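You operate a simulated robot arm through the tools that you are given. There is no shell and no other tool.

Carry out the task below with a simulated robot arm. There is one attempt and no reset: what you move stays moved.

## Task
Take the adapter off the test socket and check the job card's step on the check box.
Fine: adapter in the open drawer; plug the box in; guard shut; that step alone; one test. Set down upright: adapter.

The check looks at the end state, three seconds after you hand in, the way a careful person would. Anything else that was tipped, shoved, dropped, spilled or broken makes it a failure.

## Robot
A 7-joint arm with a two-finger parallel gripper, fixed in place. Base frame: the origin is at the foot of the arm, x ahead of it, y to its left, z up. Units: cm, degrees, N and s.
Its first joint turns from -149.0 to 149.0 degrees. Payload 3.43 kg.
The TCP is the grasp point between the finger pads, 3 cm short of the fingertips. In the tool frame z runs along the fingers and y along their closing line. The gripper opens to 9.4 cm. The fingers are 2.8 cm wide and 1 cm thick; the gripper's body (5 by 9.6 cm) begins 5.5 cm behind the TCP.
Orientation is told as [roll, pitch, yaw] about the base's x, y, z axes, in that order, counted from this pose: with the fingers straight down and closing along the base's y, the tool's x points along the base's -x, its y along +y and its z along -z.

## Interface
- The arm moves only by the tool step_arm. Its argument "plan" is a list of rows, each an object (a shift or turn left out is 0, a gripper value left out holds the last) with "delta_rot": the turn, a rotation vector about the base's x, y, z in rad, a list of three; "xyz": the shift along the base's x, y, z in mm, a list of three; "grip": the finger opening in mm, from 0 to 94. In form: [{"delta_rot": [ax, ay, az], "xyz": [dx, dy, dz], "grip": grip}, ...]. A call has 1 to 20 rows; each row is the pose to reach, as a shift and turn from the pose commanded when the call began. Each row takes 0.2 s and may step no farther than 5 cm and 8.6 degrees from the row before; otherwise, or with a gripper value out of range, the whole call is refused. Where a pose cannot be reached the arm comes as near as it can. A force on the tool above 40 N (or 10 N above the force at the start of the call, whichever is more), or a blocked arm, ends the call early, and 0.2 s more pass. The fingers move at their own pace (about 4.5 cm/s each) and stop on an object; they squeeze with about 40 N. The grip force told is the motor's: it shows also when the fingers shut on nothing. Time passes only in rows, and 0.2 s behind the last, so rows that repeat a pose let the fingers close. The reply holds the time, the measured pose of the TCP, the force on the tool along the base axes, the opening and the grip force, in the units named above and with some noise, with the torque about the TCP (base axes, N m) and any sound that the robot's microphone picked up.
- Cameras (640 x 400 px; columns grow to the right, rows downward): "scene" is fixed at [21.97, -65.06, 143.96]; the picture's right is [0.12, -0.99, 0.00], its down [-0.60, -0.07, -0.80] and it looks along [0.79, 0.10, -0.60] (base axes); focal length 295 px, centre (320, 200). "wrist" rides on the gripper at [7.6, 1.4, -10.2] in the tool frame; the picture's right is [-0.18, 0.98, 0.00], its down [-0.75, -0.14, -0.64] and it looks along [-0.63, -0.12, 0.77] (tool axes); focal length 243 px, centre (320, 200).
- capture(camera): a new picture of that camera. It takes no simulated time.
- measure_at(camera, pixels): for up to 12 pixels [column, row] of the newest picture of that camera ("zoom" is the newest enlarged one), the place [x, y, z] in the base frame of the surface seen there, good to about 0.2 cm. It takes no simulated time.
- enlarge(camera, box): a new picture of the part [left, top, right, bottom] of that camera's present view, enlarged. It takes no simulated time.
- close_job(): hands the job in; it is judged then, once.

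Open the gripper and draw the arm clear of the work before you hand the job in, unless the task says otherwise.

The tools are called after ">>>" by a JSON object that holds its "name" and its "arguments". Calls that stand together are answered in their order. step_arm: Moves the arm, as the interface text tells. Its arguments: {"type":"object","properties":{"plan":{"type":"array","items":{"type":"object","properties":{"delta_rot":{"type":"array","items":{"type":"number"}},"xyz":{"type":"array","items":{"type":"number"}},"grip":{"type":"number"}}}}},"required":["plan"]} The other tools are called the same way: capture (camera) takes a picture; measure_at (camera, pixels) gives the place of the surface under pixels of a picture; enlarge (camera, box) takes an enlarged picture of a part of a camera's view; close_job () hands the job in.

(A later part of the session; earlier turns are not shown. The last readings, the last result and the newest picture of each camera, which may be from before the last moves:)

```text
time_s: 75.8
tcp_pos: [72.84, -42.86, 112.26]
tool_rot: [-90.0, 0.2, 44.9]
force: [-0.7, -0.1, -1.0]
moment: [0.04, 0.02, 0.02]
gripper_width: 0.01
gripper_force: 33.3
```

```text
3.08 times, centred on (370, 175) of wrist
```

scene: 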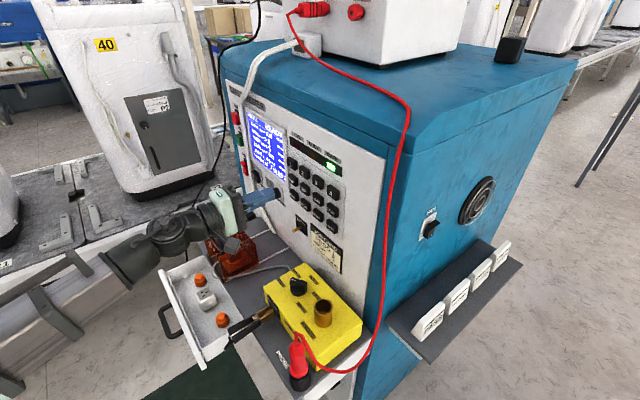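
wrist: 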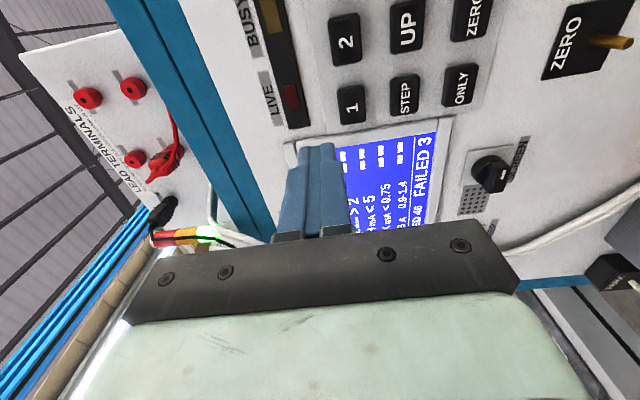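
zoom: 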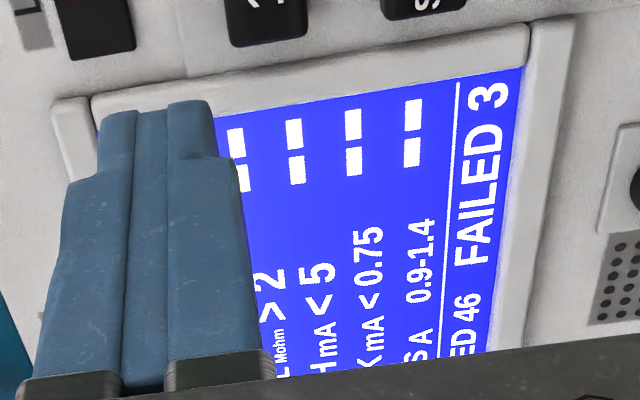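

The dial pointer is at 71° and GOOD lies at 70° from the knob centre, so it is on GOOD. The HIGH (high-voltage) step may use the red probe with the box's PROBE tube, so I'll inspect it; first I turn the tool back to vertical and away from the panel.

>>> {"name": "step_arm", "arguments": {"plan": [{"xyz": [-10, 10, 0], "delta_rot": [0.1, 0.1, 0]}, {"xyz": [-20, 20, 0], "delta_rot": [0.2, 0.2, 0]}, {"xyz": [-30, 30, 0], "delta_rot": [0.3, 0.3, 0]}, {"xyz": [-40, 40, 0], "delta_rot": [0.4, 0.4, 0]}, {"xyz": [-50, 40, 0], "delta_rot": [0.5, 0.5, 0]}, {"xyz": [-60, 40, 0], "delta_rot": [0.6, 0.6, 0]}, {"xyz": [-70, 40, 0], "delta_rot": [0.7, 0.7, 0]}, {"xyz": [-80, 40, 0], "delta_rot": [0.8, 0.8, 0]}, {"xyz": [-90, 40, 0], "delta_rot": [0.9, 0.9, 0]}, {"xyz": [-100, 40, 0], "delta_rot": [1.0, 1.0, 0]}, {"xyz": [-100, 40, 0], "delta_rot": [1.1107, 1.1107, 0]}, {"xyz": [-100, 40, 0], "delta_rot": [1.1107, 1.1107, 0]}]}}

>>> {"name": "capture", "arguments": {"camera": "wrist"}}

>>> {"name": "capture", "arguments": {"camera": "scene"}}

```text
refused: row 11 steps farther than a row can; nothing moved
```

```text
taken
```

wrist: 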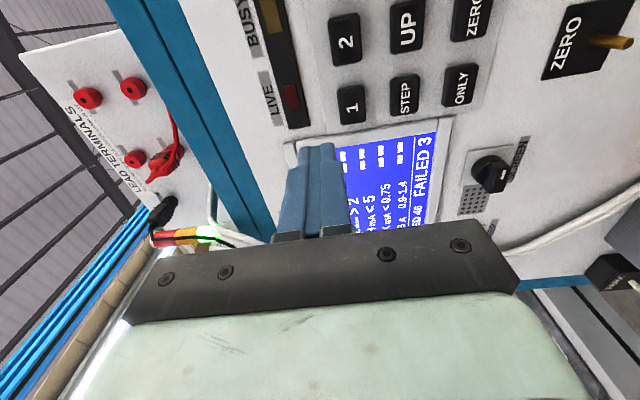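

```text
taken
```

scene: 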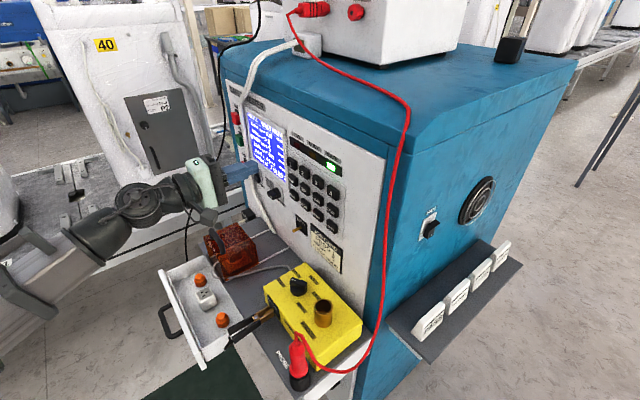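

The last turn step was too big; I resend with even steps.

>>> {"name": "step_arm", "arguments": {"plan": [{"xyz": [-10, 10, 0], "delta_rot": [0.1, 0.1, 0]}, {"xyz": [-20, 20, 0], "delta_rot": [0.2, 0.2, 0]}, {"xyz": [-30, 30, 0], "delta_rot": [0.3, 0.3, 0]}, {"xyz": [-40, 40, 0], "delta_rot": [0.4, 0.4, 0]}, {"xyz": [-50, 40, 0], "delta_rot": [0.5, 0.5, 0]}, {"xyz": [-60, 40, 0], "delta_rot": [0.6, 0.6, 0]}, {"xyz": [-70, 40, 0], "delta_rot": [0.7, 0.7, 0]}, {"xyz": [-80, 40, 0], "delta_rot": [0.8, 0.8, 0]}, {"xyz": [-90, 40, 0], "delta_rot": [0.9, 0.9, 0]}, {"xyz": [-100, 40, 0], "delta_rot": [1.0, 1.0, 0]}, {"xyz": [-100, 40, 0], "delta_rot": [1.06, 1.06, 0]}, {"xyz": [-100, 40, 0], "delta_rot": [1.1107, 1.1107, 0]}, {"xyz": [-100, 40, 0], "delta_rot": [1.1107, 1.1107, 0]}]}}

>>> {"name": "capture", "arguments": {"camera": "wrist"}}

>>> {"name": "capture", "arguments": {"camera": "scene"}}

```text
time_s: 78.6
tcp_pos: [62.83, -38.79, 112.26]
tool_rot: [0.0, 0.1, 45.2]
force: [-0.8, 0.0, 0.4]
moment: [0.01, -0.02, 0.0]
gripper_width: 0.0
gripper_force: 32.7
```

```text
taken
```

wrist: 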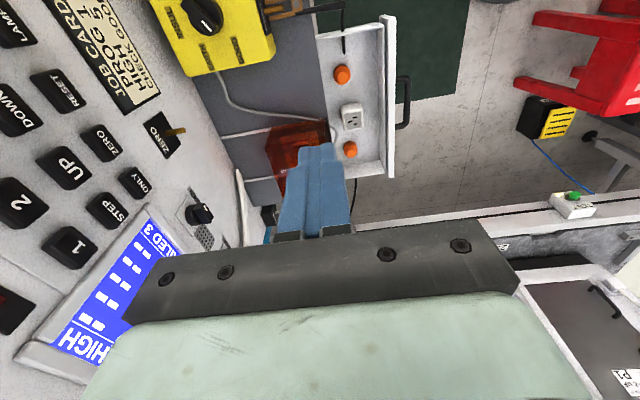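

```text
taken
```

scene: 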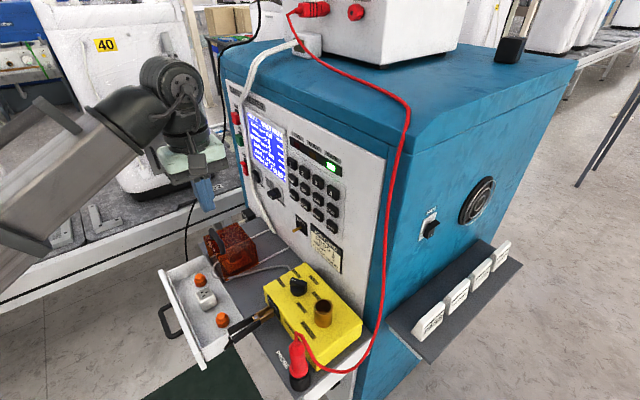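

I measure the probe, its holder, the tube and the red lead's path before moving there.

>>> {"name": "measure_at", "arguments": {"camera": "scene", "pixels": [[298, 336], [298, 345], [297, 365], [299, 372], [300, 384], [313, 357], [345, 369], [372, 340], [383, 290], [395, 220], [406, 150], [405, 110]]}}

>>> {"name": "enlarge", "arguments": {"camera": "scene", "box": [265, 285, 365, 399]}}

>>> {"name": "measure_at", "arguments": {"camera": "zoom", "pixels": [[287, 120], [350, 85], [318, 100], [320, 130], [318, 165], [215, 205], [218, 230], [195, 250], [250, 250], [225, 300], [230, 350], [190, 310]]}}

```text
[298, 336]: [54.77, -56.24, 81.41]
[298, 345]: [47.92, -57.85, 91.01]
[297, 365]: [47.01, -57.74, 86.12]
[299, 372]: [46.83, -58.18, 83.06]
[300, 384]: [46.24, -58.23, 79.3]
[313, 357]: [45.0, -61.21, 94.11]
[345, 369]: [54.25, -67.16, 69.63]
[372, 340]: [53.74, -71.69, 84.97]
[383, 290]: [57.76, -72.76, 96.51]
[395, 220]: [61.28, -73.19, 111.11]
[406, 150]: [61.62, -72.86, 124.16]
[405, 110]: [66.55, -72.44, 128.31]
```

```text
3.51 times, centred on (315, 342) of scene
```

zoom: 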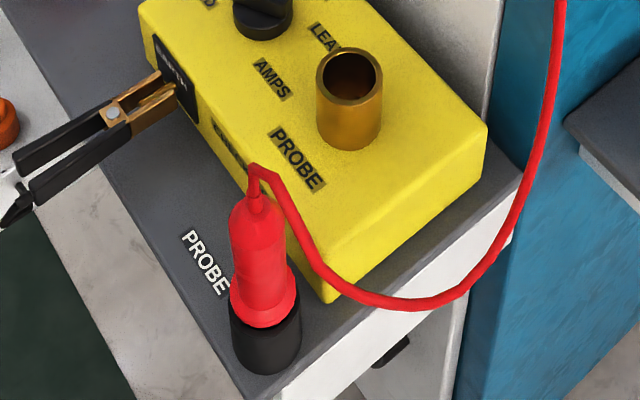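

```text
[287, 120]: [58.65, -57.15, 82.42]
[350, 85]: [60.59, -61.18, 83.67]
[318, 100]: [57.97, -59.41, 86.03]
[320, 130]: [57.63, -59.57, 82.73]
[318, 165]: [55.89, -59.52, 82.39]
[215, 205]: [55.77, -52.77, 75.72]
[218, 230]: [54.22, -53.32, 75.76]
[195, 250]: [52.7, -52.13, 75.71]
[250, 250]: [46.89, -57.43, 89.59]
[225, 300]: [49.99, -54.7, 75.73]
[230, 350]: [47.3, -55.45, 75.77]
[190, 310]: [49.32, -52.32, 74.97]
```

Probe handle stands at about (48,-57.5), top z≈91; tube near (59.5,-59.5). I yaw back -90° and move above the probe at z≈108, with the gripper opening.

>>> {"name": "step_arm", "arguments": {"plan": [{"xyz": [-12, -15, -4], "delta_rot": [0, 0, -0.131], "grip": 60}, {"xyz": [-25, -31, -8], "delta_rot": [0, 0, -0.262]}, {"xyz": [-37, -47, -12], "delta_rot": [0, 0, -0.393]}, {"xyz": [-49, -62, -16], "delta_rot": [0, 0, -0.524]}, {"xyz": [-61, -78, -20], "delta_rot": [0, 0, -0.655]}, {"xyz": [-74, -94, -24], "delta_rot": [0, 0, -0.786]}, {"xyz": [-86, -110, -28], "delta_rot": [0, 0, -0.917]}, {"xyz": [-98, -125, -32], "delta_rot": [0, 0, -1.048]}, {"xyz": [-111, -141, -36], "delta_rot": [0, 0, -1.179]}, {"xyz": [-123, -157, -40], "delta_rot": [0, 0, -1.31]}, {"xyz": [-136, -172, -42], "delta_rot": [0, 0, -1.441]}, {"xyz": [-148, -188, -42], "delta_rot": [0, 0, -1.5708]}, {"xyz": [-148, -188, -42], "delta_rot": [0, 0, -1.5708]}]}}

>>> {"name": "capture", "arguments": {"camera": "wrist"}}

>>> {"name": "capture", "arguments": {"camera": "scene"}}

```text
time_s: 81.4
tcp_pos: [47.8, -57.56, 107.88]
tool_rot: [0.0, 0.1, -44.9]
force: [-0.6, -0.2, -0.3]
moment: [-0.05, -0.04, -0.01]
gripper_width: 5.98
gripper_force: 0.1
```

```text
taken
```

wrist: 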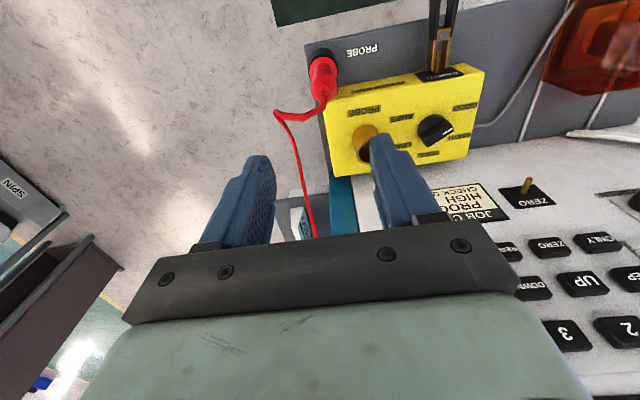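

```text
taken
```

scene: 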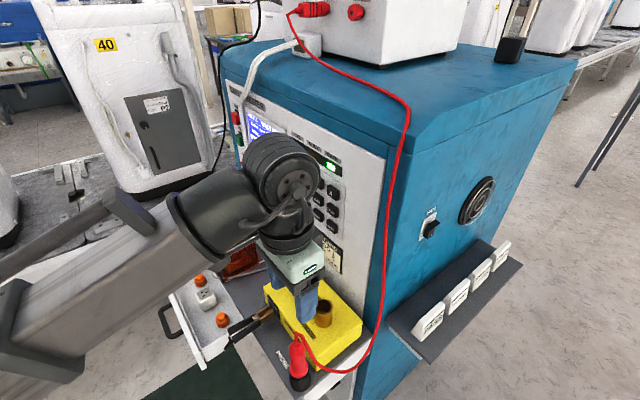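

I zoom on the probe and the tube from this view and measure them.

>>> {"name": "enlarge", "arguments": {"camera": "wrist", "box": [260, 30, 400, 190]}}

>>> {"name": "measure_at", "arguments": {"camera": "zoom", "pixels": [[283, 80], [290, 130], [300, 160], [262, 115], [330, 100], [270, 60], [300, 35], [245, 60], [420, 270], [400, 265], [390, 330], [325, 175]]}}

>>> {"name": "enlarge", "arguments": {"camera": "wrist", "box": [340, 60, 490, 180]}}

```text
2.50 times, centred on (330, 110) of wrist
```

zoom: 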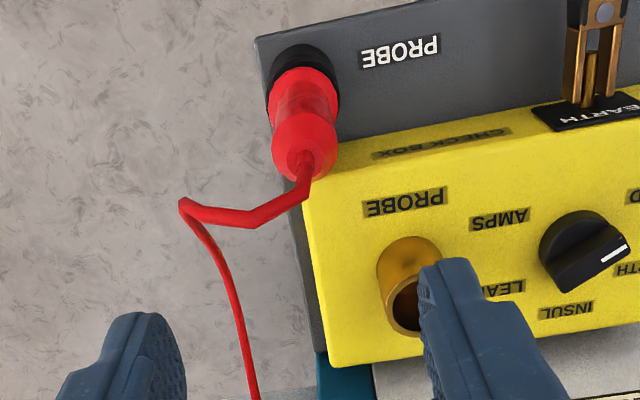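

```text
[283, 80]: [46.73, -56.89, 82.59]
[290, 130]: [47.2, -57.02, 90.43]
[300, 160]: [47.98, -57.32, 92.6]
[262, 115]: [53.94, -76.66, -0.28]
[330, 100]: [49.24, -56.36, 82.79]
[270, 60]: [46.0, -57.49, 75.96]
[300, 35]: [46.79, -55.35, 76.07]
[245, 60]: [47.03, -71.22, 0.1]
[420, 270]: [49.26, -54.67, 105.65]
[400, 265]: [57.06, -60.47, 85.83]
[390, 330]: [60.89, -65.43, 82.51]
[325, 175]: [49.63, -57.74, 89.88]
```

```text
3.33 times, centred on (415, 120) of wrist
```

zoom: 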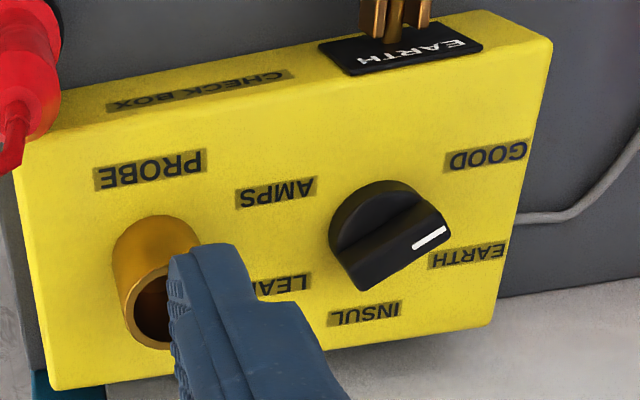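

The dial mark points to GOOD here too. I zoom tighter on the probe to find its axis.

>>> {"name": "enlarge", "arguments": {"camera": "wrist", "box": [300, 40, 350, 105]}}

>>> {"name": "measure_at", "arguments": {"camera": "zoom", "pixels": [[250, 270], [310, 270], [370, 270], [330, 325], [230, 180], [300, 180], [390, 180], [220, 110], [300, 110], [395, 110], [335, 300], [300, 230]]}}

```text
6.15 times, centred on (325, 72) of wrist
```

zoom: 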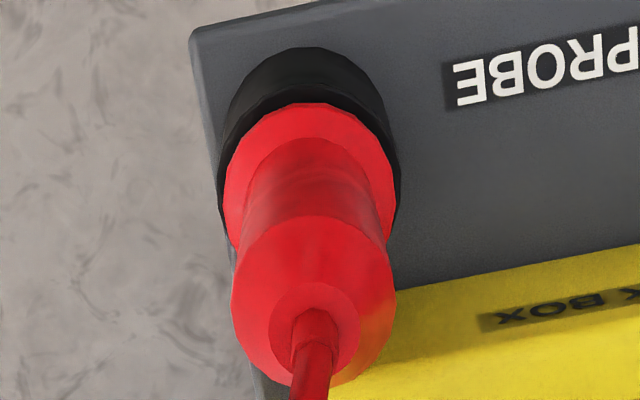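

```text
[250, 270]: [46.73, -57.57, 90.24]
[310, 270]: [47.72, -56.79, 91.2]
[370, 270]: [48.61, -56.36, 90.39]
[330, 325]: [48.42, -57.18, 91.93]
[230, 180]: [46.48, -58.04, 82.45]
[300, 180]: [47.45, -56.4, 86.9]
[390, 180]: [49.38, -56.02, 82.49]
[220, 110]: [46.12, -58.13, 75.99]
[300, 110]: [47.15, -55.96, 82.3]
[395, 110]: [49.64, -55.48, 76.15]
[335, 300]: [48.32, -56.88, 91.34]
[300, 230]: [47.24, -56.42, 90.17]
```

Probe axis ≈ (48.25,-57.5): head radius ~1.6 at z 89–91, flange z≈82.4. Its lead leaves toward +u, so I yaw +90° to close along n and keep the lead between the fingers.

>>> {"name": "step_arm", "arguments": {"plan": [{"xyz": [0, 0, 0], "delta_rot": [0, 0, 0.14], "grip": 60}, {"xyz": [0, 0, 0], "delta_rot": [0, 0, 0.28]}, {"xyz": [0, 0, 0], "delta_rot": [0, 0, 0.42]}, {"xyz": [0, 0, 0], "delta_rot": [0, 0, 0.56]}, {"xyz": [0, 0, 0], "delta_rot": [0, 0, 0.7]}, {"xyz": [0, 0, 0], "delta_rot": [0, 0, 0.84]}, {"xyz": [0, 0, 0], "delta_rot": [0, 0, 0.98]}, {"xyz": [0, 0, 0], "delta_rot": [0, 0, 1.12]}, {"xyz": [0, 0, 0], "delta_rot": [0, 0, 1.26]}, {"xyz": [0, 0, 0], "delta_rot": [0, 0, 1.4]}, {"xyz": [2, 0, 0], "delta_rot": [0, 0, 1.5]}, {"xyz": [4, 0, 0], "delta_rot": [0, 0, 1.5708]}, {"xyz": [4, 0, 0], "delta_rot": [0, 0, 1.5708]}]}}

>>> {"name": "capture", "arguments": {"camera": "wrist"}}

>>> {"name": "capture", "arguments": {"camera": "scene"}}

```text
time_s: 84.2
tcp_pos: [48.46, -57.58, 107.95]
tool_rot: [-0.1, 0.1, 45.3]
force: [-0.5, 0.2, 0.0]
moment: [0.02, 0.03, 0.01]
gripper_width: 5.98
gripper_force: 0.1
```

```text
taken
```

wrist: 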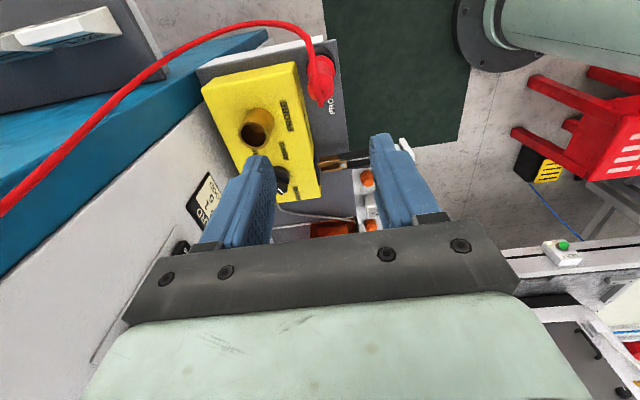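

```text
taken
```

scene: 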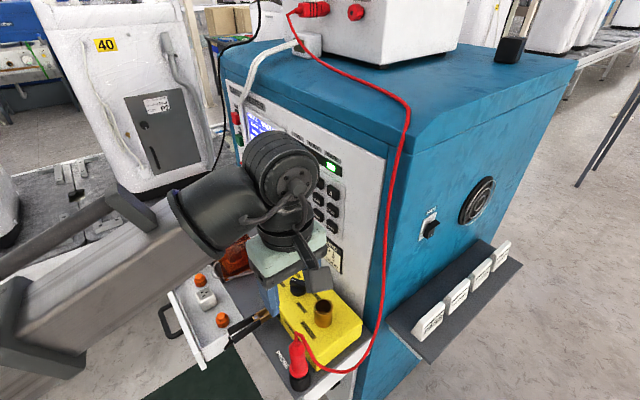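

From this side the probe is at (320,75). I refine the axis and the tube centre from this view.

>>> {"name": "enlarge", "arguments": {"camera": "wrist", "box": [290, 30, 350, 115]}}

>>> {"name": "measure_at", "arguments": {"camera": "zoom", "pixels": [[270, 150], [320, 170], [375, 170], [320, 220], [330, 120], [320, 250], [400, 100], [260, 100], [330, 300], [300, 140]]}}

>>> {"name": "enlarge", "arguments": {"camera": "wrist", "box": [220, 90, 300, 160]}}

>>> {"name": "measure_at", "arguments": {"camera": "zoom", "pixels": [[185, 220], [260, 170], [330, 240], [250, 320], [240, 250], [200, 300], [320, 300], [210, 180], [310, 190], [290, 150]]}}

```text
4.71 times, centred on (320, 72) of wrist
```

zoom: 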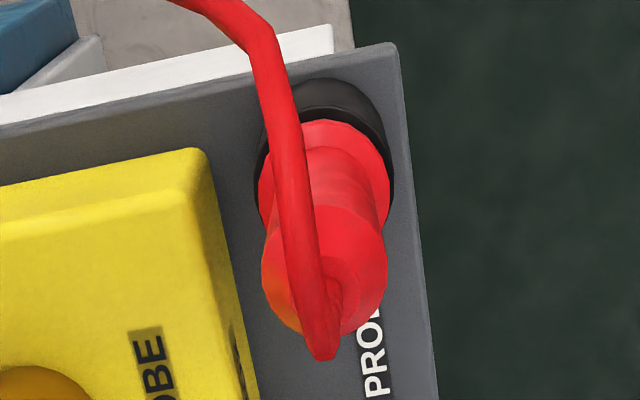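

```text
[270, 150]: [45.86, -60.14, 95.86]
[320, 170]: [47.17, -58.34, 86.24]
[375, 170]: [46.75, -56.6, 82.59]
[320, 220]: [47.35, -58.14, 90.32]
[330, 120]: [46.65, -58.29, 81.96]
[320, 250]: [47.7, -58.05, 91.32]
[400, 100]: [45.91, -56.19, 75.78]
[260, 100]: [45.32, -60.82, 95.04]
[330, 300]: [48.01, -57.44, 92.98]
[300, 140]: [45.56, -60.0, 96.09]
```

```text
5.71 times, centred on (260, 125) of wrist
```

zoom: 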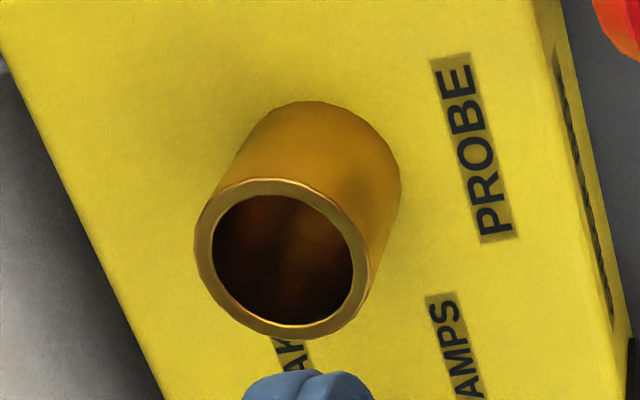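

```text
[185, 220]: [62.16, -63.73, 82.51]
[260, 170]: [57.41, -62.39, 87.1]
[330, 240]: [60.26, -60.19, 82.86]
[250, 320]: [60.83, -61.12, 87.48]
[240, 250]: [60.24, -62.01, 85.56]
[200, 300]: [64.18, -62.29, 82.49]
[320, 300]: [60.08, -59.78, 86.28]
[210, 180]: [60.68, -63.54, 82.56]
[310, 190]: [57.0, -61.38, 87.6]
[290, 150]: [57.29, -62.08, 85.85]
```

I measure the tube rim at its four extremes.

>>> {"name": "measure_at", "arguments": {"camera": "zoom", "pixels": [[204, 245], [361, 265], [272, 187], [288, 331], [225, 300], [345, 215], [225, 208], [340, 312]]}}

```text
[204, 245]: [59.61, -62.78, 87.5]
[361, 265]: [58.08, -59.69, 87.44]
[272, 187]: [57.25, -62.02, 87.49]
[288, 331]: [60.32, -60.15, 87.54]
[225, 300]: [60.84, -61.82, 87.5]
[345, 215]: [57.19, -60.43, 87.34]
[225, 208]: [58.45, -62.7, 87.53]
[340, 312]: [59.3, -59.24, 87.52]
```

Tube rim centre ≈ (58.9,-61.1), z 87.5, inner radius ~1.45 (fits the probe, flange rests on it). I descend on the probe head to TCP z≈90.

>>> {"name": "step_arm", "arguments": {"plan": [{"xyz": [-1.5, 2, -40], "grip": 60}, {"xyz": [-1.5, 2, -80]}, {"xyz": [-1.5, 2, -115]}, {"xyz": [-1.5, 2, -145]}, {"xyz": [-1.5, 2, -165]}, {"xyz": [-1.5, 2, -179]}, {"xyz": [-1.5, 2, -179]}]}}

>>> {"name": "capture", "arguments": {"camera": "wrist"}}

>>> {"name": "enlarge", "arguments": {"camera": "scene", "box": [255, 290, 355, 395]}}

```text
time_s: 85.8
tcp_pos: [48.09, -57.36, 90.1]
tool_rot: [-0.1, 0.1, 45.2]
force: [-0.8, 0.2, -0.6]
moment: [-0.02, -0.02, -0.02]
gripper_width: 6.01
gripper_force: 0.1
```

```text
taken
```

wrist: 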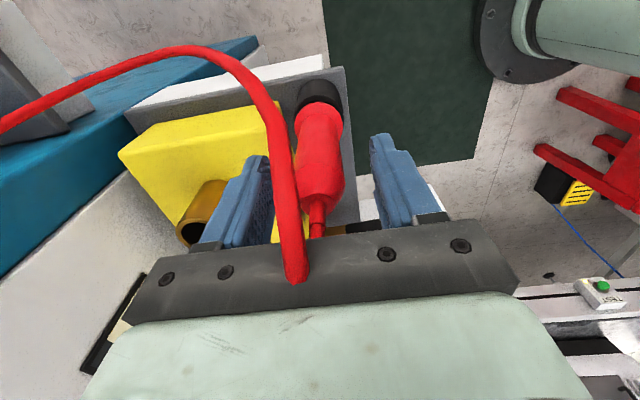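

```text
3.81 times, centred on (305, 342) of scene
```

zoom: 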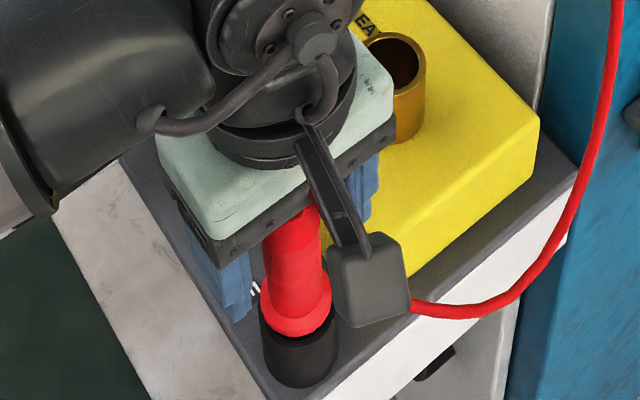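

No contact force; the head is between the pads. I close on the probe.

>>> {"name": "step_arm", "arguments": {"plan": [{"xyz": [0, 0, 0], "grip": 45}, {"xyz": [0, 0, 0], "grip": 35}, {"xyz": [0, 0, 0], "grip": 25}, {"xyz": [0, 0, 0], "grip": 15}, {"xyz": [0, 0, 0], "grip": 15}]}}

>>> {"name": "step_arm", "arguments": {"plan": [{"xyz": [0, 0, 5]}, {"xyz": [0, 0, 12]}, {"xyz": [0, 0, 25]}, {"xyz": [0, 0, 40]}, {"xyz": [0, 0, 40]}]}}

>>> {"name": "capture", "arguments": {"camera": "wrist"}}

>>> {"name": "enlarge", "arguments": {"camera": "scene", "box": [255, 290, 355, 395]}}

```text
time_s: 87.0
tcp_pos: [48.23, -57.42, 89.97]
tool_rot: [0.0, 0.1, 45.2]
force: [-0.6, 0.6, 0.2]
moment: [0.01, 0.03, -0.03]
gripper_width: 2.78
gripper_force: 39.9
```

```text
time_s: 88.2
tcp_pos: [48.33, -57.34, 94.03]
tool_rot: [0.0, 0.1, 45.1]
force: [-0.1, -1.1, -0.8]
moment: [0.03, 0.08, -0.01]
gripper_width: 2.79
gripper_force: 39.8
```

```text
taken
```

wrist: 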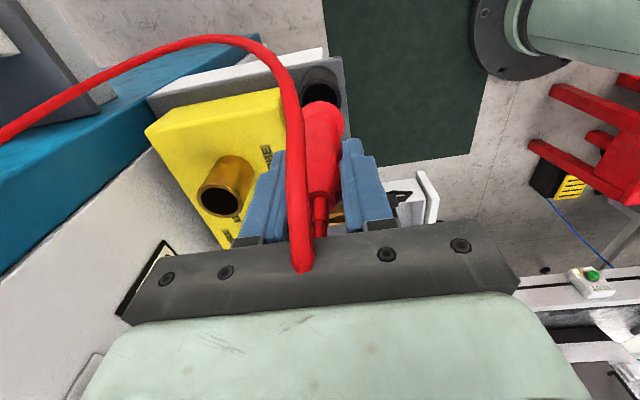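

```text
3.81 times, centred on (305, 342) of scene
```

zoom: 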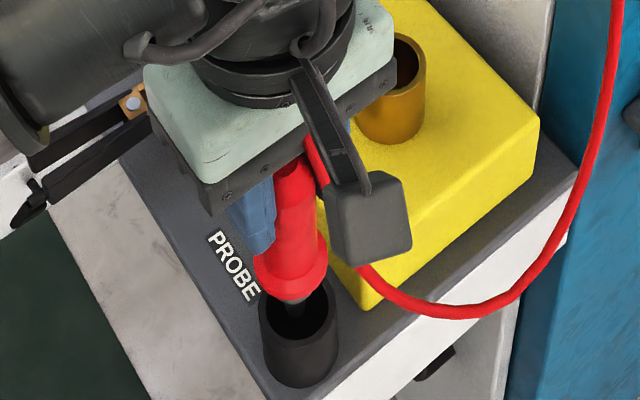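

The probe lifts cleanly from its hollow holder. I raise it another 9 cm to clear the tube.

>>> {"name": "step_arm", "arguments": {"plan": [{"xyz": [0, 0, 25]}, {"xyz": [0, 0, 50]}, {"xyz": [0, 0, 75]}, {"xyz": [0, 0, 95]}, {"xyz": [0, 0, 95]}]}}

>>> {"name": "capture", "arguments": {"camera": "wrist"}}

>>> {"name": "enlarge", "arguments": {"camera": "scene", "box": [245, 250, 365, 395]}}

>>> {"name": "measure_at", "arguments": {"camera": "zoom", "pixels": [[257, 258], [257, 270], [257, 245], [257, 215], [260, 180]]}}

```text
time_s: 89.4
tcp_pos: [48.2, -57.39, 103.59]
tool_rot: [0.0, 0.1, 45.2]
force: [0.2, 1.4, -1.8]
moment: [-0.04, 0.07, 0.01]
gripper_width: 2.78
gripper_force: 40.0
```

```text
taken
```

wrist: 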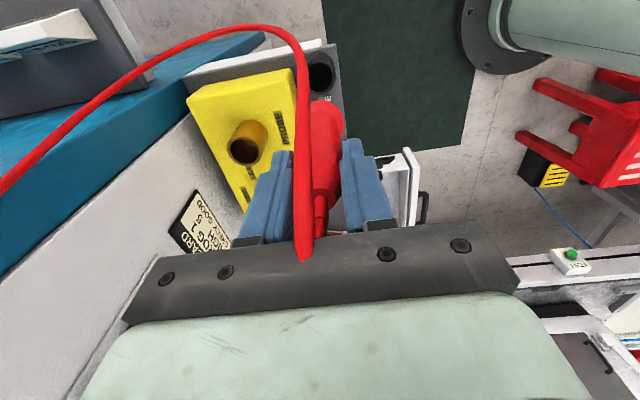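

```text
2.76 times, centred on (305, 322) of scene
```

zoom: 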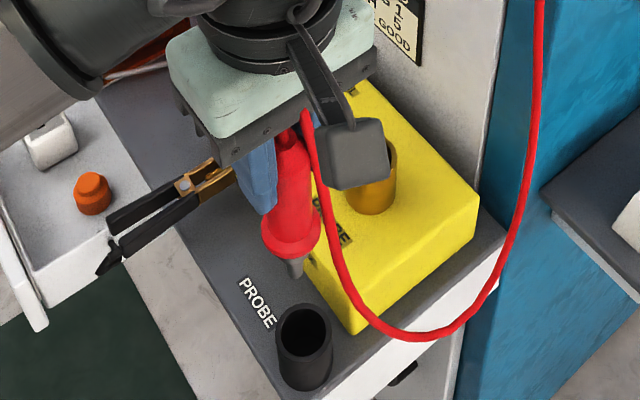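

```text
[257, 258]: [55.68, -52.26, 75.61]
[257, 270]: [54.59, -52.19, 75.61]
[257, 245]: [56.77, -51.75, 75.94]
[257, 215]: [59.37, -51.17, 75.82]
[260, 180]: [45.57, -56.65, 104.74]
```

Measure the probe's tip (295,272) and flange (290,245) heights.

>>> {"name": "measure_at", "arguments": {"camera": "zoom", "pixels": [[295, 274], [294, 266], [290, 250], [290, 238], [290, 200], [288, 150], [305, 325], [305, 345]]}}

```text
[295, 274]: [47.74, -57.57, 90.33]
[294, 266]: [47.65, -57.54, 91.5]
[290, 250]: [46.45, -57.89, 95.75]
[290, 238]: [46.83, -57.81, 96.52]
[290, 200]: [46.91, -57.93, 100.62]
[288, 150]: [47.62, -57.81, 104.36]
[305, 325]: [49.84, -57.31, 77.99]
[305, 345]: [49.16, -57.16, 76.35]
```

Tip is 13.4 cm and flange 8.2 cm below the TCP. I carry the probe over the tube centre (58.9,-61.1) with the tip above the rim.

>>> {"name": "step_arm", "arguments": {"plan": [{"xyz": [0, 0, 15]}, {"xyz": [25, -9, 15]}, {"xyz": [52, -18, 15]}, {"xyz": [80, -28, 15]}, {"xyz": [106.6, -37, 15]}, {"xyz": [106.6, -37, 15]}]}}

>>> {"name": "capture", "arguments": {"camera": "wrist"}}

>>> {"name": "enlarge", "arguments": {"camera": "scene", "box": [265, 220, 365, 340]}}

```text
time_s: 90.8
tcp_pos: [58.97, -61.12, 105.11]
tool_rot: [0.1, 0.1, 45.2]
force: [0.4, 1.1, -0.7]
moment: [0.02, -0.01, 0.03]
gripper_width: 2.78
gripper_force: 39.3
```

```text
taken
```

wrist: 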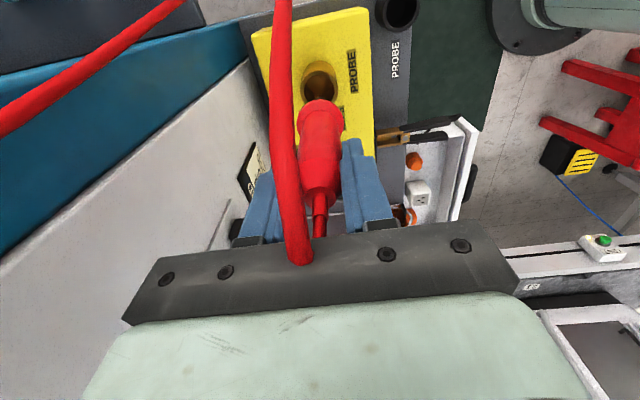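

```text
3.33 times, centred on (315, 280) of scene
```

zoom: 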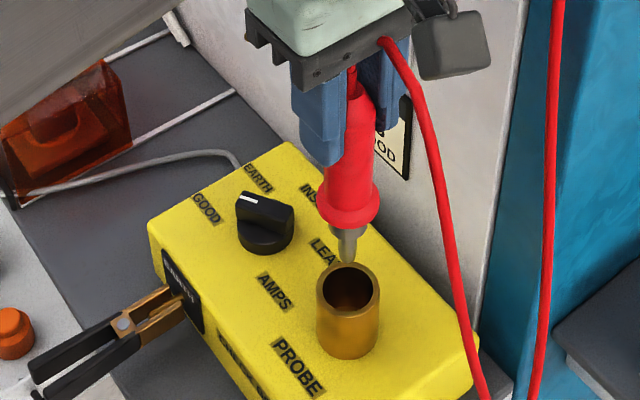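

The tip hovers just over the tube. I verify tip and rim positions.

>>> {"name": "measure_at", "arguments": {"camera": "zoom", "pixels": [[347, 260], [347, 250], [347, 215], [320, 290], [378, 290], [350, 268], [345, 310], [335, 300]]}}

```text
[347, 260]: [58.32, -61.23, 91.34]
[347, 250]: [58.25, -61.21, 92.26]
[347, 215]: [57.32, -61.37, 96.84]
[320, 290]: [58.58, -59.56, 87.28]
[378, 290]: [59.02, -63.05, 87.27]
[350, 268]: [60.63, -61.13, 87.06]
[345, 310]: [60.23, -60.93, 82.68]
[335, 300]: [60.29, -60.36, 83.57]
```

Well aligned (tip (58.75,-61.2), rim centre (58.85,-61.2)). I lower into the tube.

>>> {"name": "step_arm", "arguments": {"plan": [{"xyz": [0, -0.5, -20]}, {"xyz": [0, -0.5, -40]}, {"xyz": [0, -0.5, -60]}, {"xyz": [0, -0.5, -75]}, {"xyz": [0, -0.5, -85]}, {"xyz": [0, -0.5, -88]}]}}

>>> {"name": "enlarge", "arguments": {"camera": "scene", "box": [265, 220, 365, 340]}}

```text
time_s: 92.2
tcp_pos: [58.8, -61.22, 96.27]
tool_rot: [-0.1, 0.1, 45.2]
force: [1.5, -1.1, 20.0]
moment: [-0.42, -0.41, -0.02]
gripper_width: 2.75
gripper_force: 34.3
```

```text
3.33 times, centred on (315, 280) of scene
```

zoom: 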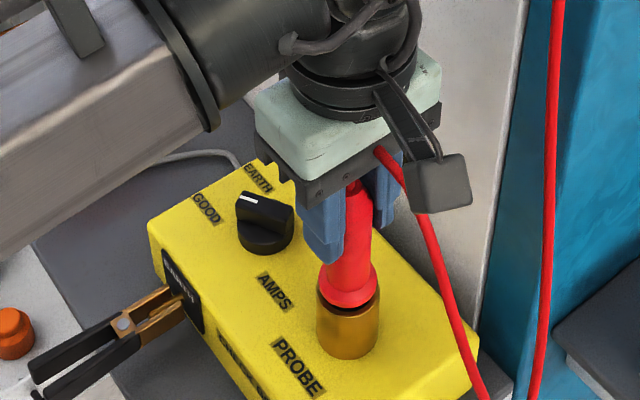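

The flange rests on the rim (20 N). I ease 1.5 mm, open the fingers and lift away.

>>> {"name": "step_arm", "arguments": {"plan": [{"xyz": [0, 0, 1.5]}, {"xyz": [0, 0, 1.5], "grip": 34}, {"xyz": [0, 0, 1.5], "grip": 42}, {"xyz": [0, 0, 1.5], "grip": 52}, {"xyz": [0, 0, 1.5], "grip": 60}, {"xyz": [0, 0, 20]}, {"xyz": [0, 0, 50]}, {"xyz": [0, 0, 90]}, {"xyz": [0, 0, 130]}, {"xyz": [0, 0, 150]}]}}

>>> {"name": "enlarge", "arguments": {"camera": "scene", "box": [255, 230, 375, 390]}}

>>> {"name": "enlarge", "arguments": {"camera": "scene", "box": [225, 90, 305, 190]}}

```text
time_s: 94.4
tcp_pos: [58.91, -61.05, 111.39]
tool_rot: [0.0, 0.1, 45.3]
force: [-0.3, -0.4, 1.0]
moment: [0.0, 0.02, -0.01]
gripper_width: 5.99
gripper_force: 0.0
```

```text
2.50 times, centred on (315, 310) of scene
```

zoom: 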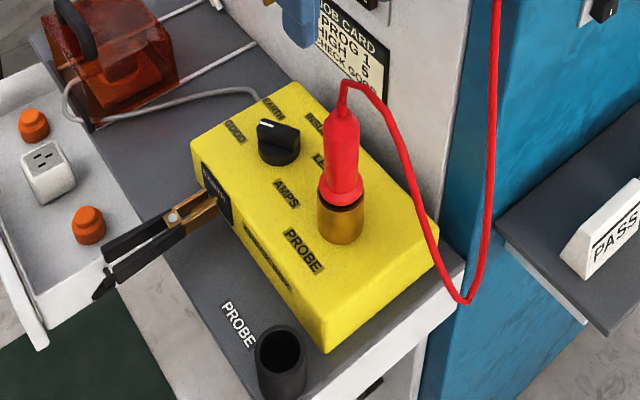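

```text
4.00 times, centred on (265, 140) of scene
```

zoom: 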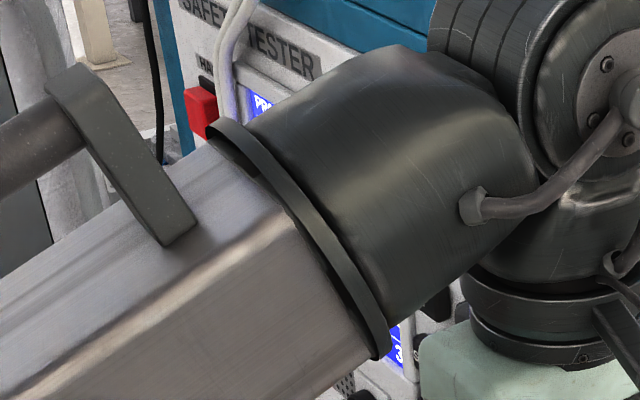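

The probe stands upright in the tube. Now to the TEST button: I rotate the tool to horizontal while backing away, at z≈116.

>>> {"name": "step_arm", "arguments": {"plan": [{"xyz": [-6, 10, 10], "delta_rot": [-0.1, -0.1, 0], "grip": 30}, {"xyz": [-6, 24, 20], "delta_rot": [-0.2, -0.2, 0]}, {"xyz": [-6, 40, 30], "delta_rot": [-0.3, -0.3, 0], "grip": 0}, {"xyz": [0, 60, 40], "delta_rot": [-0.4, -0.4, 0]}, {"xyz": [10, 85, 40], "delta_rot": [-0.5, -0.5, 0]}, {"xyz": [20, 110, 40], "delta_rot": [-0.6, -0.6, 0]}, {"xyz": [30, 135, 40], "delta_rot": [-0.7, -0.7, 0]}, {"xyz": [45, 160, 40], "delta_rot": [-0.8, -0.8, 0]}, {"xyz": [60, 185, 40], "delta_rot": [-0.9, -0.9, 0]}, {"xyz": [75, 210, 40], "delta_rot": [-1.0, -1.0, 0]}, {"xyz": [90, 235, 40], "delta_rot": [-1.06, -1.06, 0]}, {"xyz": [105, 255, 40], "delta_rot": [-1.1107, -1.1107, 0]}, {"xyz": [105, 255, 40], "delta_rot": [-1.1107, -1.1107, 0]}]}}

>>> {"name": "capture", "arguments": {"camera": "wrist"}}

>>> {"name": "capture", "arguments": {"camera": "scene"}}

```text
time_s: 97.2
tcp_pos: [69.47, -35.75, 115.45]
tool_rot: [-90.1, 0.2, 45.0]
force: [-0.9, -1.3, 0.2]
moment: [0.0, 0.01, -0.02]
gripper_width: 0.01
gripper_force: 32.6
```

```text
taken
```

wrist: 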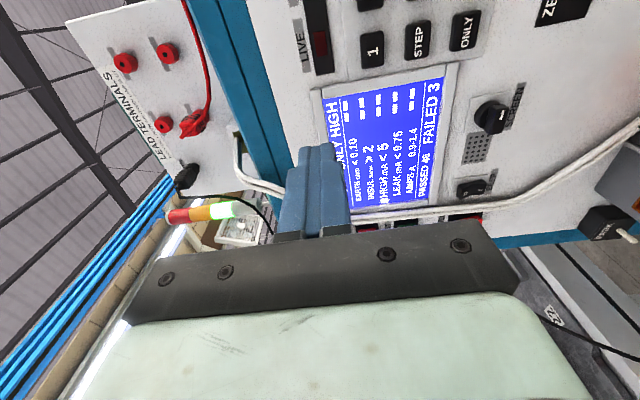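

```text
taken
```

scene: 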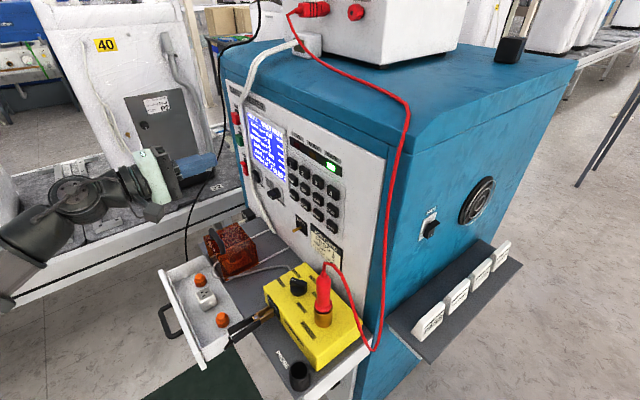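

The screen still shows ONLY HIGH with the cursor on HIGH. I move the hand along the panel to a standoff in front of TEST (U≈-49, z≈104.5).

>>> {"name": "step_arm", "arguments": {"plan": [{"xyz": [27, 18, -14]}, {"xyz": [55, 35, -28]}, {"xyz": [82, 53, -42]}, {"xyz": [110, 70, -56]}, {"xyz": [137, 88, -70]}, {"xyz": [164, 105, -84]}, {"xyz": [192, 123, -98]}, {"xyz": [219, 140, -110]}, {"xyz": [219, 140, -110]}]}}

>>> {"name": "capture", "arguments": {"camera": "wrist"}}

>>> {"name": "enlarge", "arguments": {"camera": "wrist", "box": [220, 40, 440, 180]}}

>>> {"name": "capture", "arguments": {"camera": "scene"}}

```text
time_s: 99.2
tcp_pos: [91.35, -21.59, 104.35]
tool_rot: [-90.0, 0.3, 44.9]
force: [-0.1, 0.4, 0.2]
moment: [0.03, 0.01, -0.02]
gripper_width: 0.0
gripper_force: 32.7
```

```text
taken
```

wrist: 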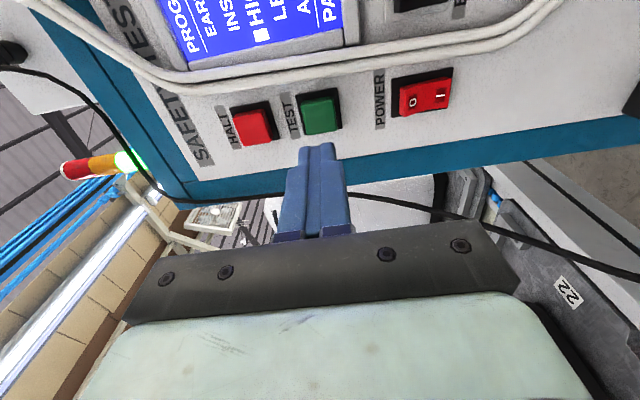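

```text
2.86 times, centred on (330, 110) of wrist
```

zoom: 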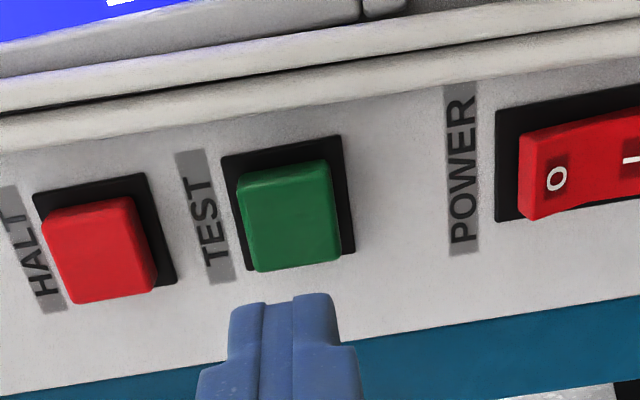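

```text
taken
```

scene: 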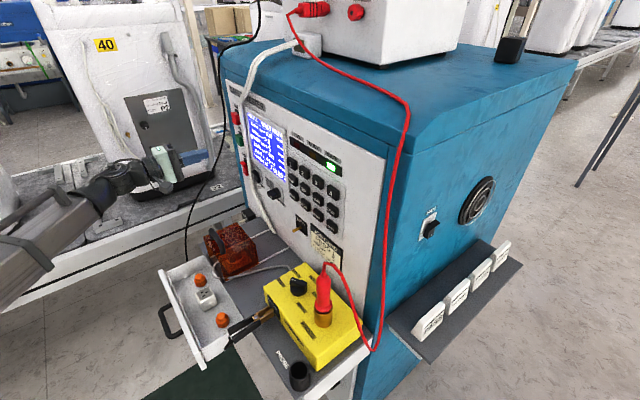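

Measure the TEST button's face and the cable alongside it.

>>> {"name": "measure_at", "arguments": {"camera": "zoom", "pixels": [[290, 220], [250, 190], [325, 180], [265, 265], [335, 255], [100, 250], [280, 95], [280, 65], [380, 220], [560, 170], [290, 300]]}}

```text
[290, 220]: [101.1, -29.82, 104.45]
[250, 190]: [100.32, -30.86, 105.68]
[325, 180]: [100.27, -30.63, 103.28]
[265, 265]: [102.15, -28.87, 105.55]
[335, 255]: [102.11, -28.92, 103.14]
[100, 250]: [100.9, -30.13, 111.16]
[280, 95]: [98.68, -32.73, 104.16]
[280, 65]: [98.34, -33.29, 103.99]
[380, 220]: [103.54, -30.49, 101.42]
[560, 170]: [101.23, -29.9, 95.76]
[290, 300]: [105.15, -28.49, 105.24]
```

TEST face centre ≈ (101.2,-29.8,104.4); the cable is 3.9 cm away. I approach to ~6 mm from it.

>>> {"name": "step_arm", "arguments": {"plan": [{"xyz": [20, -10, 0]}, {"xyz": [38, -24, 0.5]}, {"xyz": [54, -39, 0.5]}, {"xyz": [66, -50, 0.5]}, {"xyz": [73, -56.5, 0.5]}, {"xyz": [73, -56.5, 0.5]}]}}

>>> {"name": "capture", "arguments": {"camera": "wrist"}}

>>> {"name": "enlarge", "arguments": {"camera": "wrist", "box": [240, 80, 400, 190]}}

>>> {"name": "enlarge", "arguments": {"camera": "scene", "box": [190, 80, 310, 200]}}

```text
time_s: 100.6
tcp_pos: [98.54, -27.29, 104.44]
tool_rot: [-90.0, 0.2, 44.9]
force: [0.5, -0.3, 0.5]
moment: [0.0, 0.01, 0.01]
gripper_width: 0.03
gripper_force: 32.8
```

```text
taken
```

wrist: 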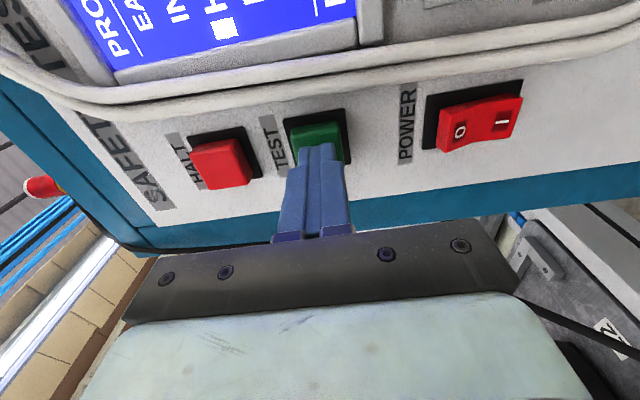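

```text
3.64 times, centred on (320, 135) of wrist
```

zoom: 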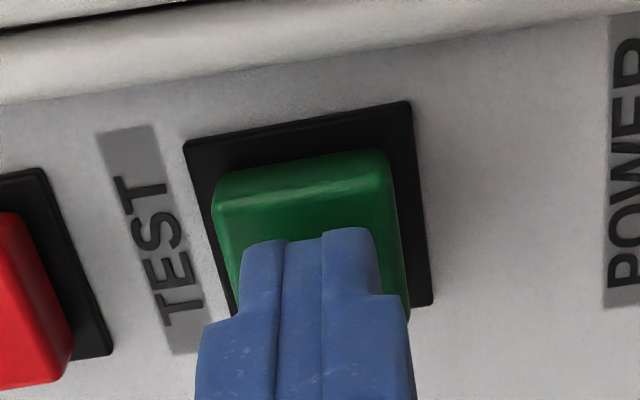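

```text
3.33 times, centred on (250, 140) of scene
```

zoom: 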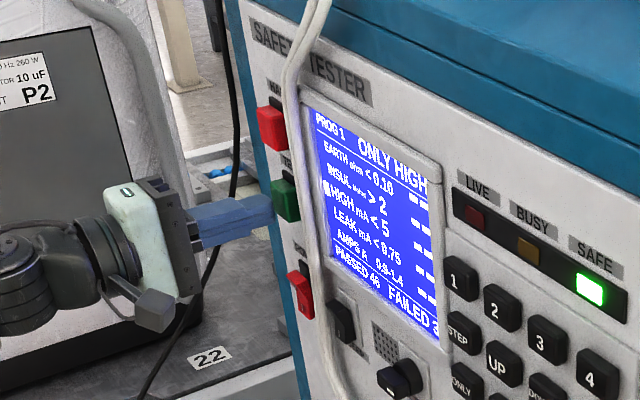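

All set-up confirmed: PROG 1, ONLY HIGH, dial GOOD, plug in, guard shut, SAFE lit. I press TEST once, in small increments.

>>> {"name": "step_arm", "arguments": {"plan": [{"xyz": [2, -2, 0]}, {"xyz": [4, -4, 0]}, {"xyz": [5.5, -5.5, 0]}]}}

>>> {"name": "enlarge", "arguments": {"camera": "scene", "box": [230, 90, 340, 190]}}

```text
time_s: 101.4
tcp_pos: [99.18, -27.68, 104.45]
tool_rot: [-89.9, 0.1, 45.0]
force: [-0.1, 1.1, 0.6]
moment: [0.01, -0.01, 0.02]
gripper_width: 0.01
gripper_force: 32.6
```

```text
4.00 times, centred on (285, 140) of scene
```

zoom: 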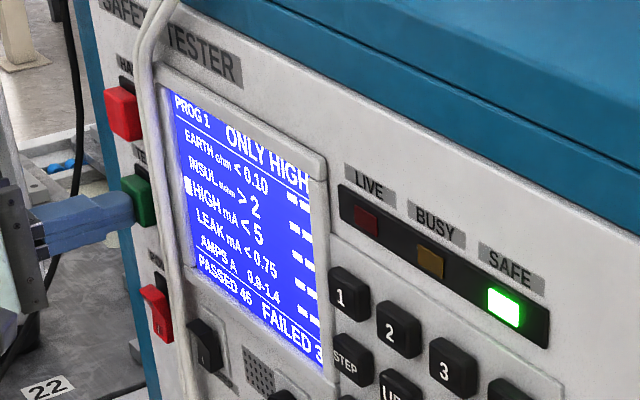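

Not yet touching; I go on in 1.5 mm steps.

>>> {"name": "step_arm", "arguments": {"plan": [{"xyz": [1, -1, 0]}, {"xyz": [2, -2, 0]}, {"xyz": [3, -3, 0]}]}}

>>> {"name": "enlarge", "arguments": {"camera": "scene", "box": [230, 90, 340, 190]}}

```text
time_s: 102.2
tcp_pos: [99.47, -28.04, 104.43]
tool_rot: [-90.0, 0.2, 45.0]
force: [-1.9, 3.3, -1.2]
moment: [0.03, 0.04, 0.04]
gripper_width: 0.02
gripper_force: 33.2
heard: click
```

```text
4.00 times, centred on (285, 140) of scene
```

zoom: 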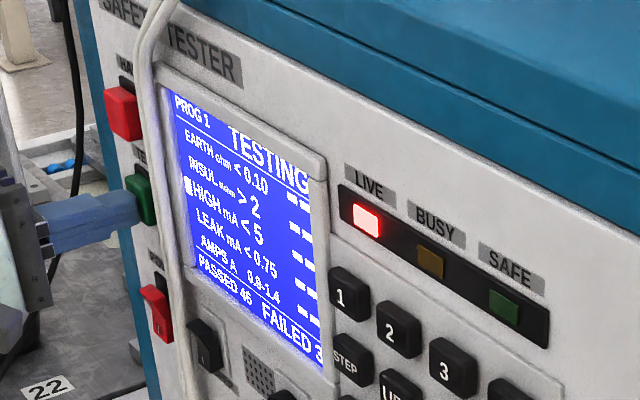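

Click: TESTING, with LIVE lit. I hold still briefly and watch.

>>> {"name": "step_arm", "arguments": {"plan": [{"xyz": [0, 0, 0]}, {"xyz": [0, 0, 0]}, {"xyz": [0, 0, 0]}, {"xyz": [0, 0, 0]}, {"xyz": [0, 0, 0]}, {"xyz": [0, 0, 0]}, {"xyz": [0, 0, 0]}, {"xyz": [0, 0, 0]}]}}

>>> {"name": "enlarge", "arguments": {"camera": "scene", "box": [230, 90, 340, 190]}}

```text
time_s: 104.0
tcp_pos: [99.46, -28.05, 104.43]
tool_rot: [-90.0, 0.3, 44.9]
force: [-1.8, 2.5, -1.7]
moment: [-0.01, 0.0, 0.02]
gripper_width: 0.0
gripper_force: 33.3
```

```text
4.00 times, centred on (285, 140) of scene
```

zoom: 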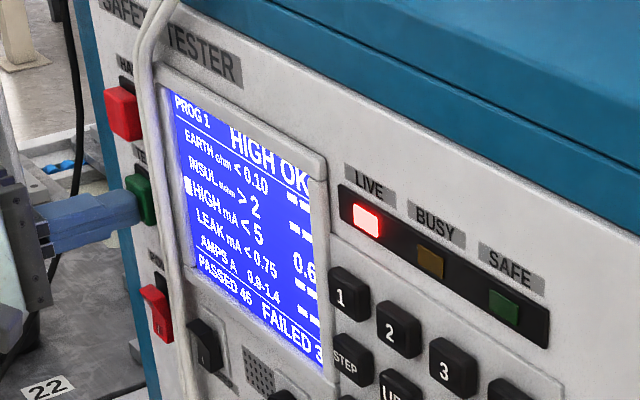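

"HIGH OK" with a 0.6 reading; LIVE is still lit. I withdraw straight back from the button and wait for SAFE.

>>> {"name": "step_arm", "arguments": {"plan": [{"xyz": [-5, 5, 0]}, {"xyz": [-15, 15, 0]}, {"xyz": [-35, 35, 0]}, {"xyz": [-65, 65, 0]}, {"xyz": [-95, 95, 0]}, {"xyz": [-95, 95, 0]}]}}

>>> {"name": "enlarge", "arguments": {"camera": "scene", "box": [230, 90, 340, 190]}}

>>> {"name": "capture", "arguments": {"camera": "wrist"}}

```text
time_s: 105.4
tcp_pos: [89.86, -18.39, 104.34]
tool_rot: [-89.9, 0.1, 44.9]
force: [0.2, -0.6, -0.6]
moment: [-0.03, -0.02, 0.02]
gripper_width: 0.01
gripper_force: 33.0
```

```text
4.00 times, centred on (285, 140) of scene
```

zoom: 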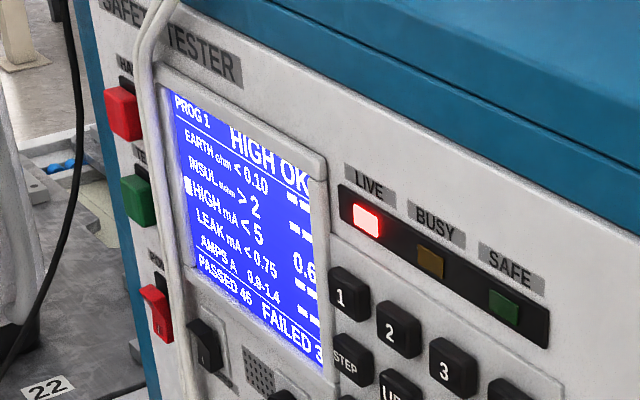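

```text
taken
```

wrist: 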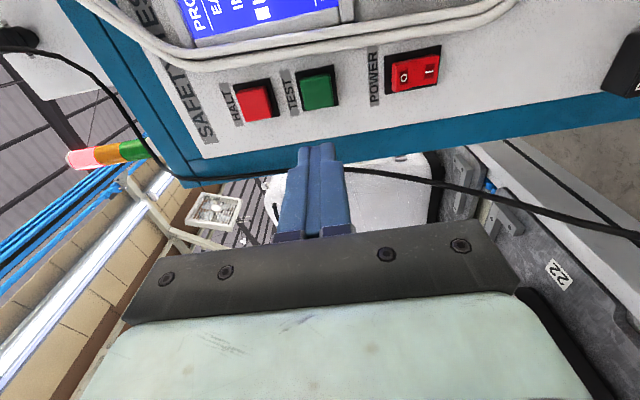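

LIVE persists. I wait a few seconds at this safe distance.

>>> {"name": "step_arm", "arguments": {"plan": [{"xyz": [0, 0, 0]}, {"xyz": [0, 0, 0]}, {"xyz": [0, 0, 0]}, {"xyz": [0, 0, 0]}, {"xyz": [0, 0, 0]}, {"xyz": [0, 0, 0]}, {"xyz": [0, 0, 0]}, {"xyz": [0, 0, 0]}, {"xyz": [0, 0, 0]}, {"xyz": [0, 0, 0]}, {"xyz": [0, 0, 0]}, {"xyz": [0, 0, 0]}, {"xyz": [0, 0, 0]}, {"xyz": [0, 0, 0]}, {"xyz": [0, 0, 0]}]}}

>>> {"name": "enlarge", "arguments": {"camera": "scene", "box": [230, 90, 340, 190]}}

```text
time_s: 108.6
tcp_pos: [89.95, -18.38, 104.28]
tool_rot: [-90.0, 0.2, 44.9]
force: [0.2, 0.0, -0.6]
moment: [0.02, 0.0, 0.02]
gripper_width: 0.0
gripper_force: 33.0
```

```text
4.00 times, centred on (285, 140) of scene
```

zoom: 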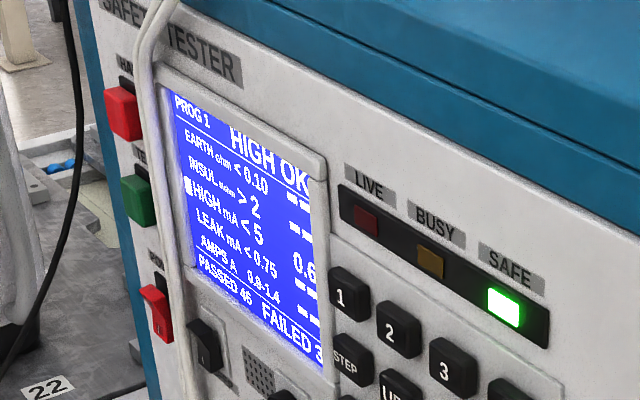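

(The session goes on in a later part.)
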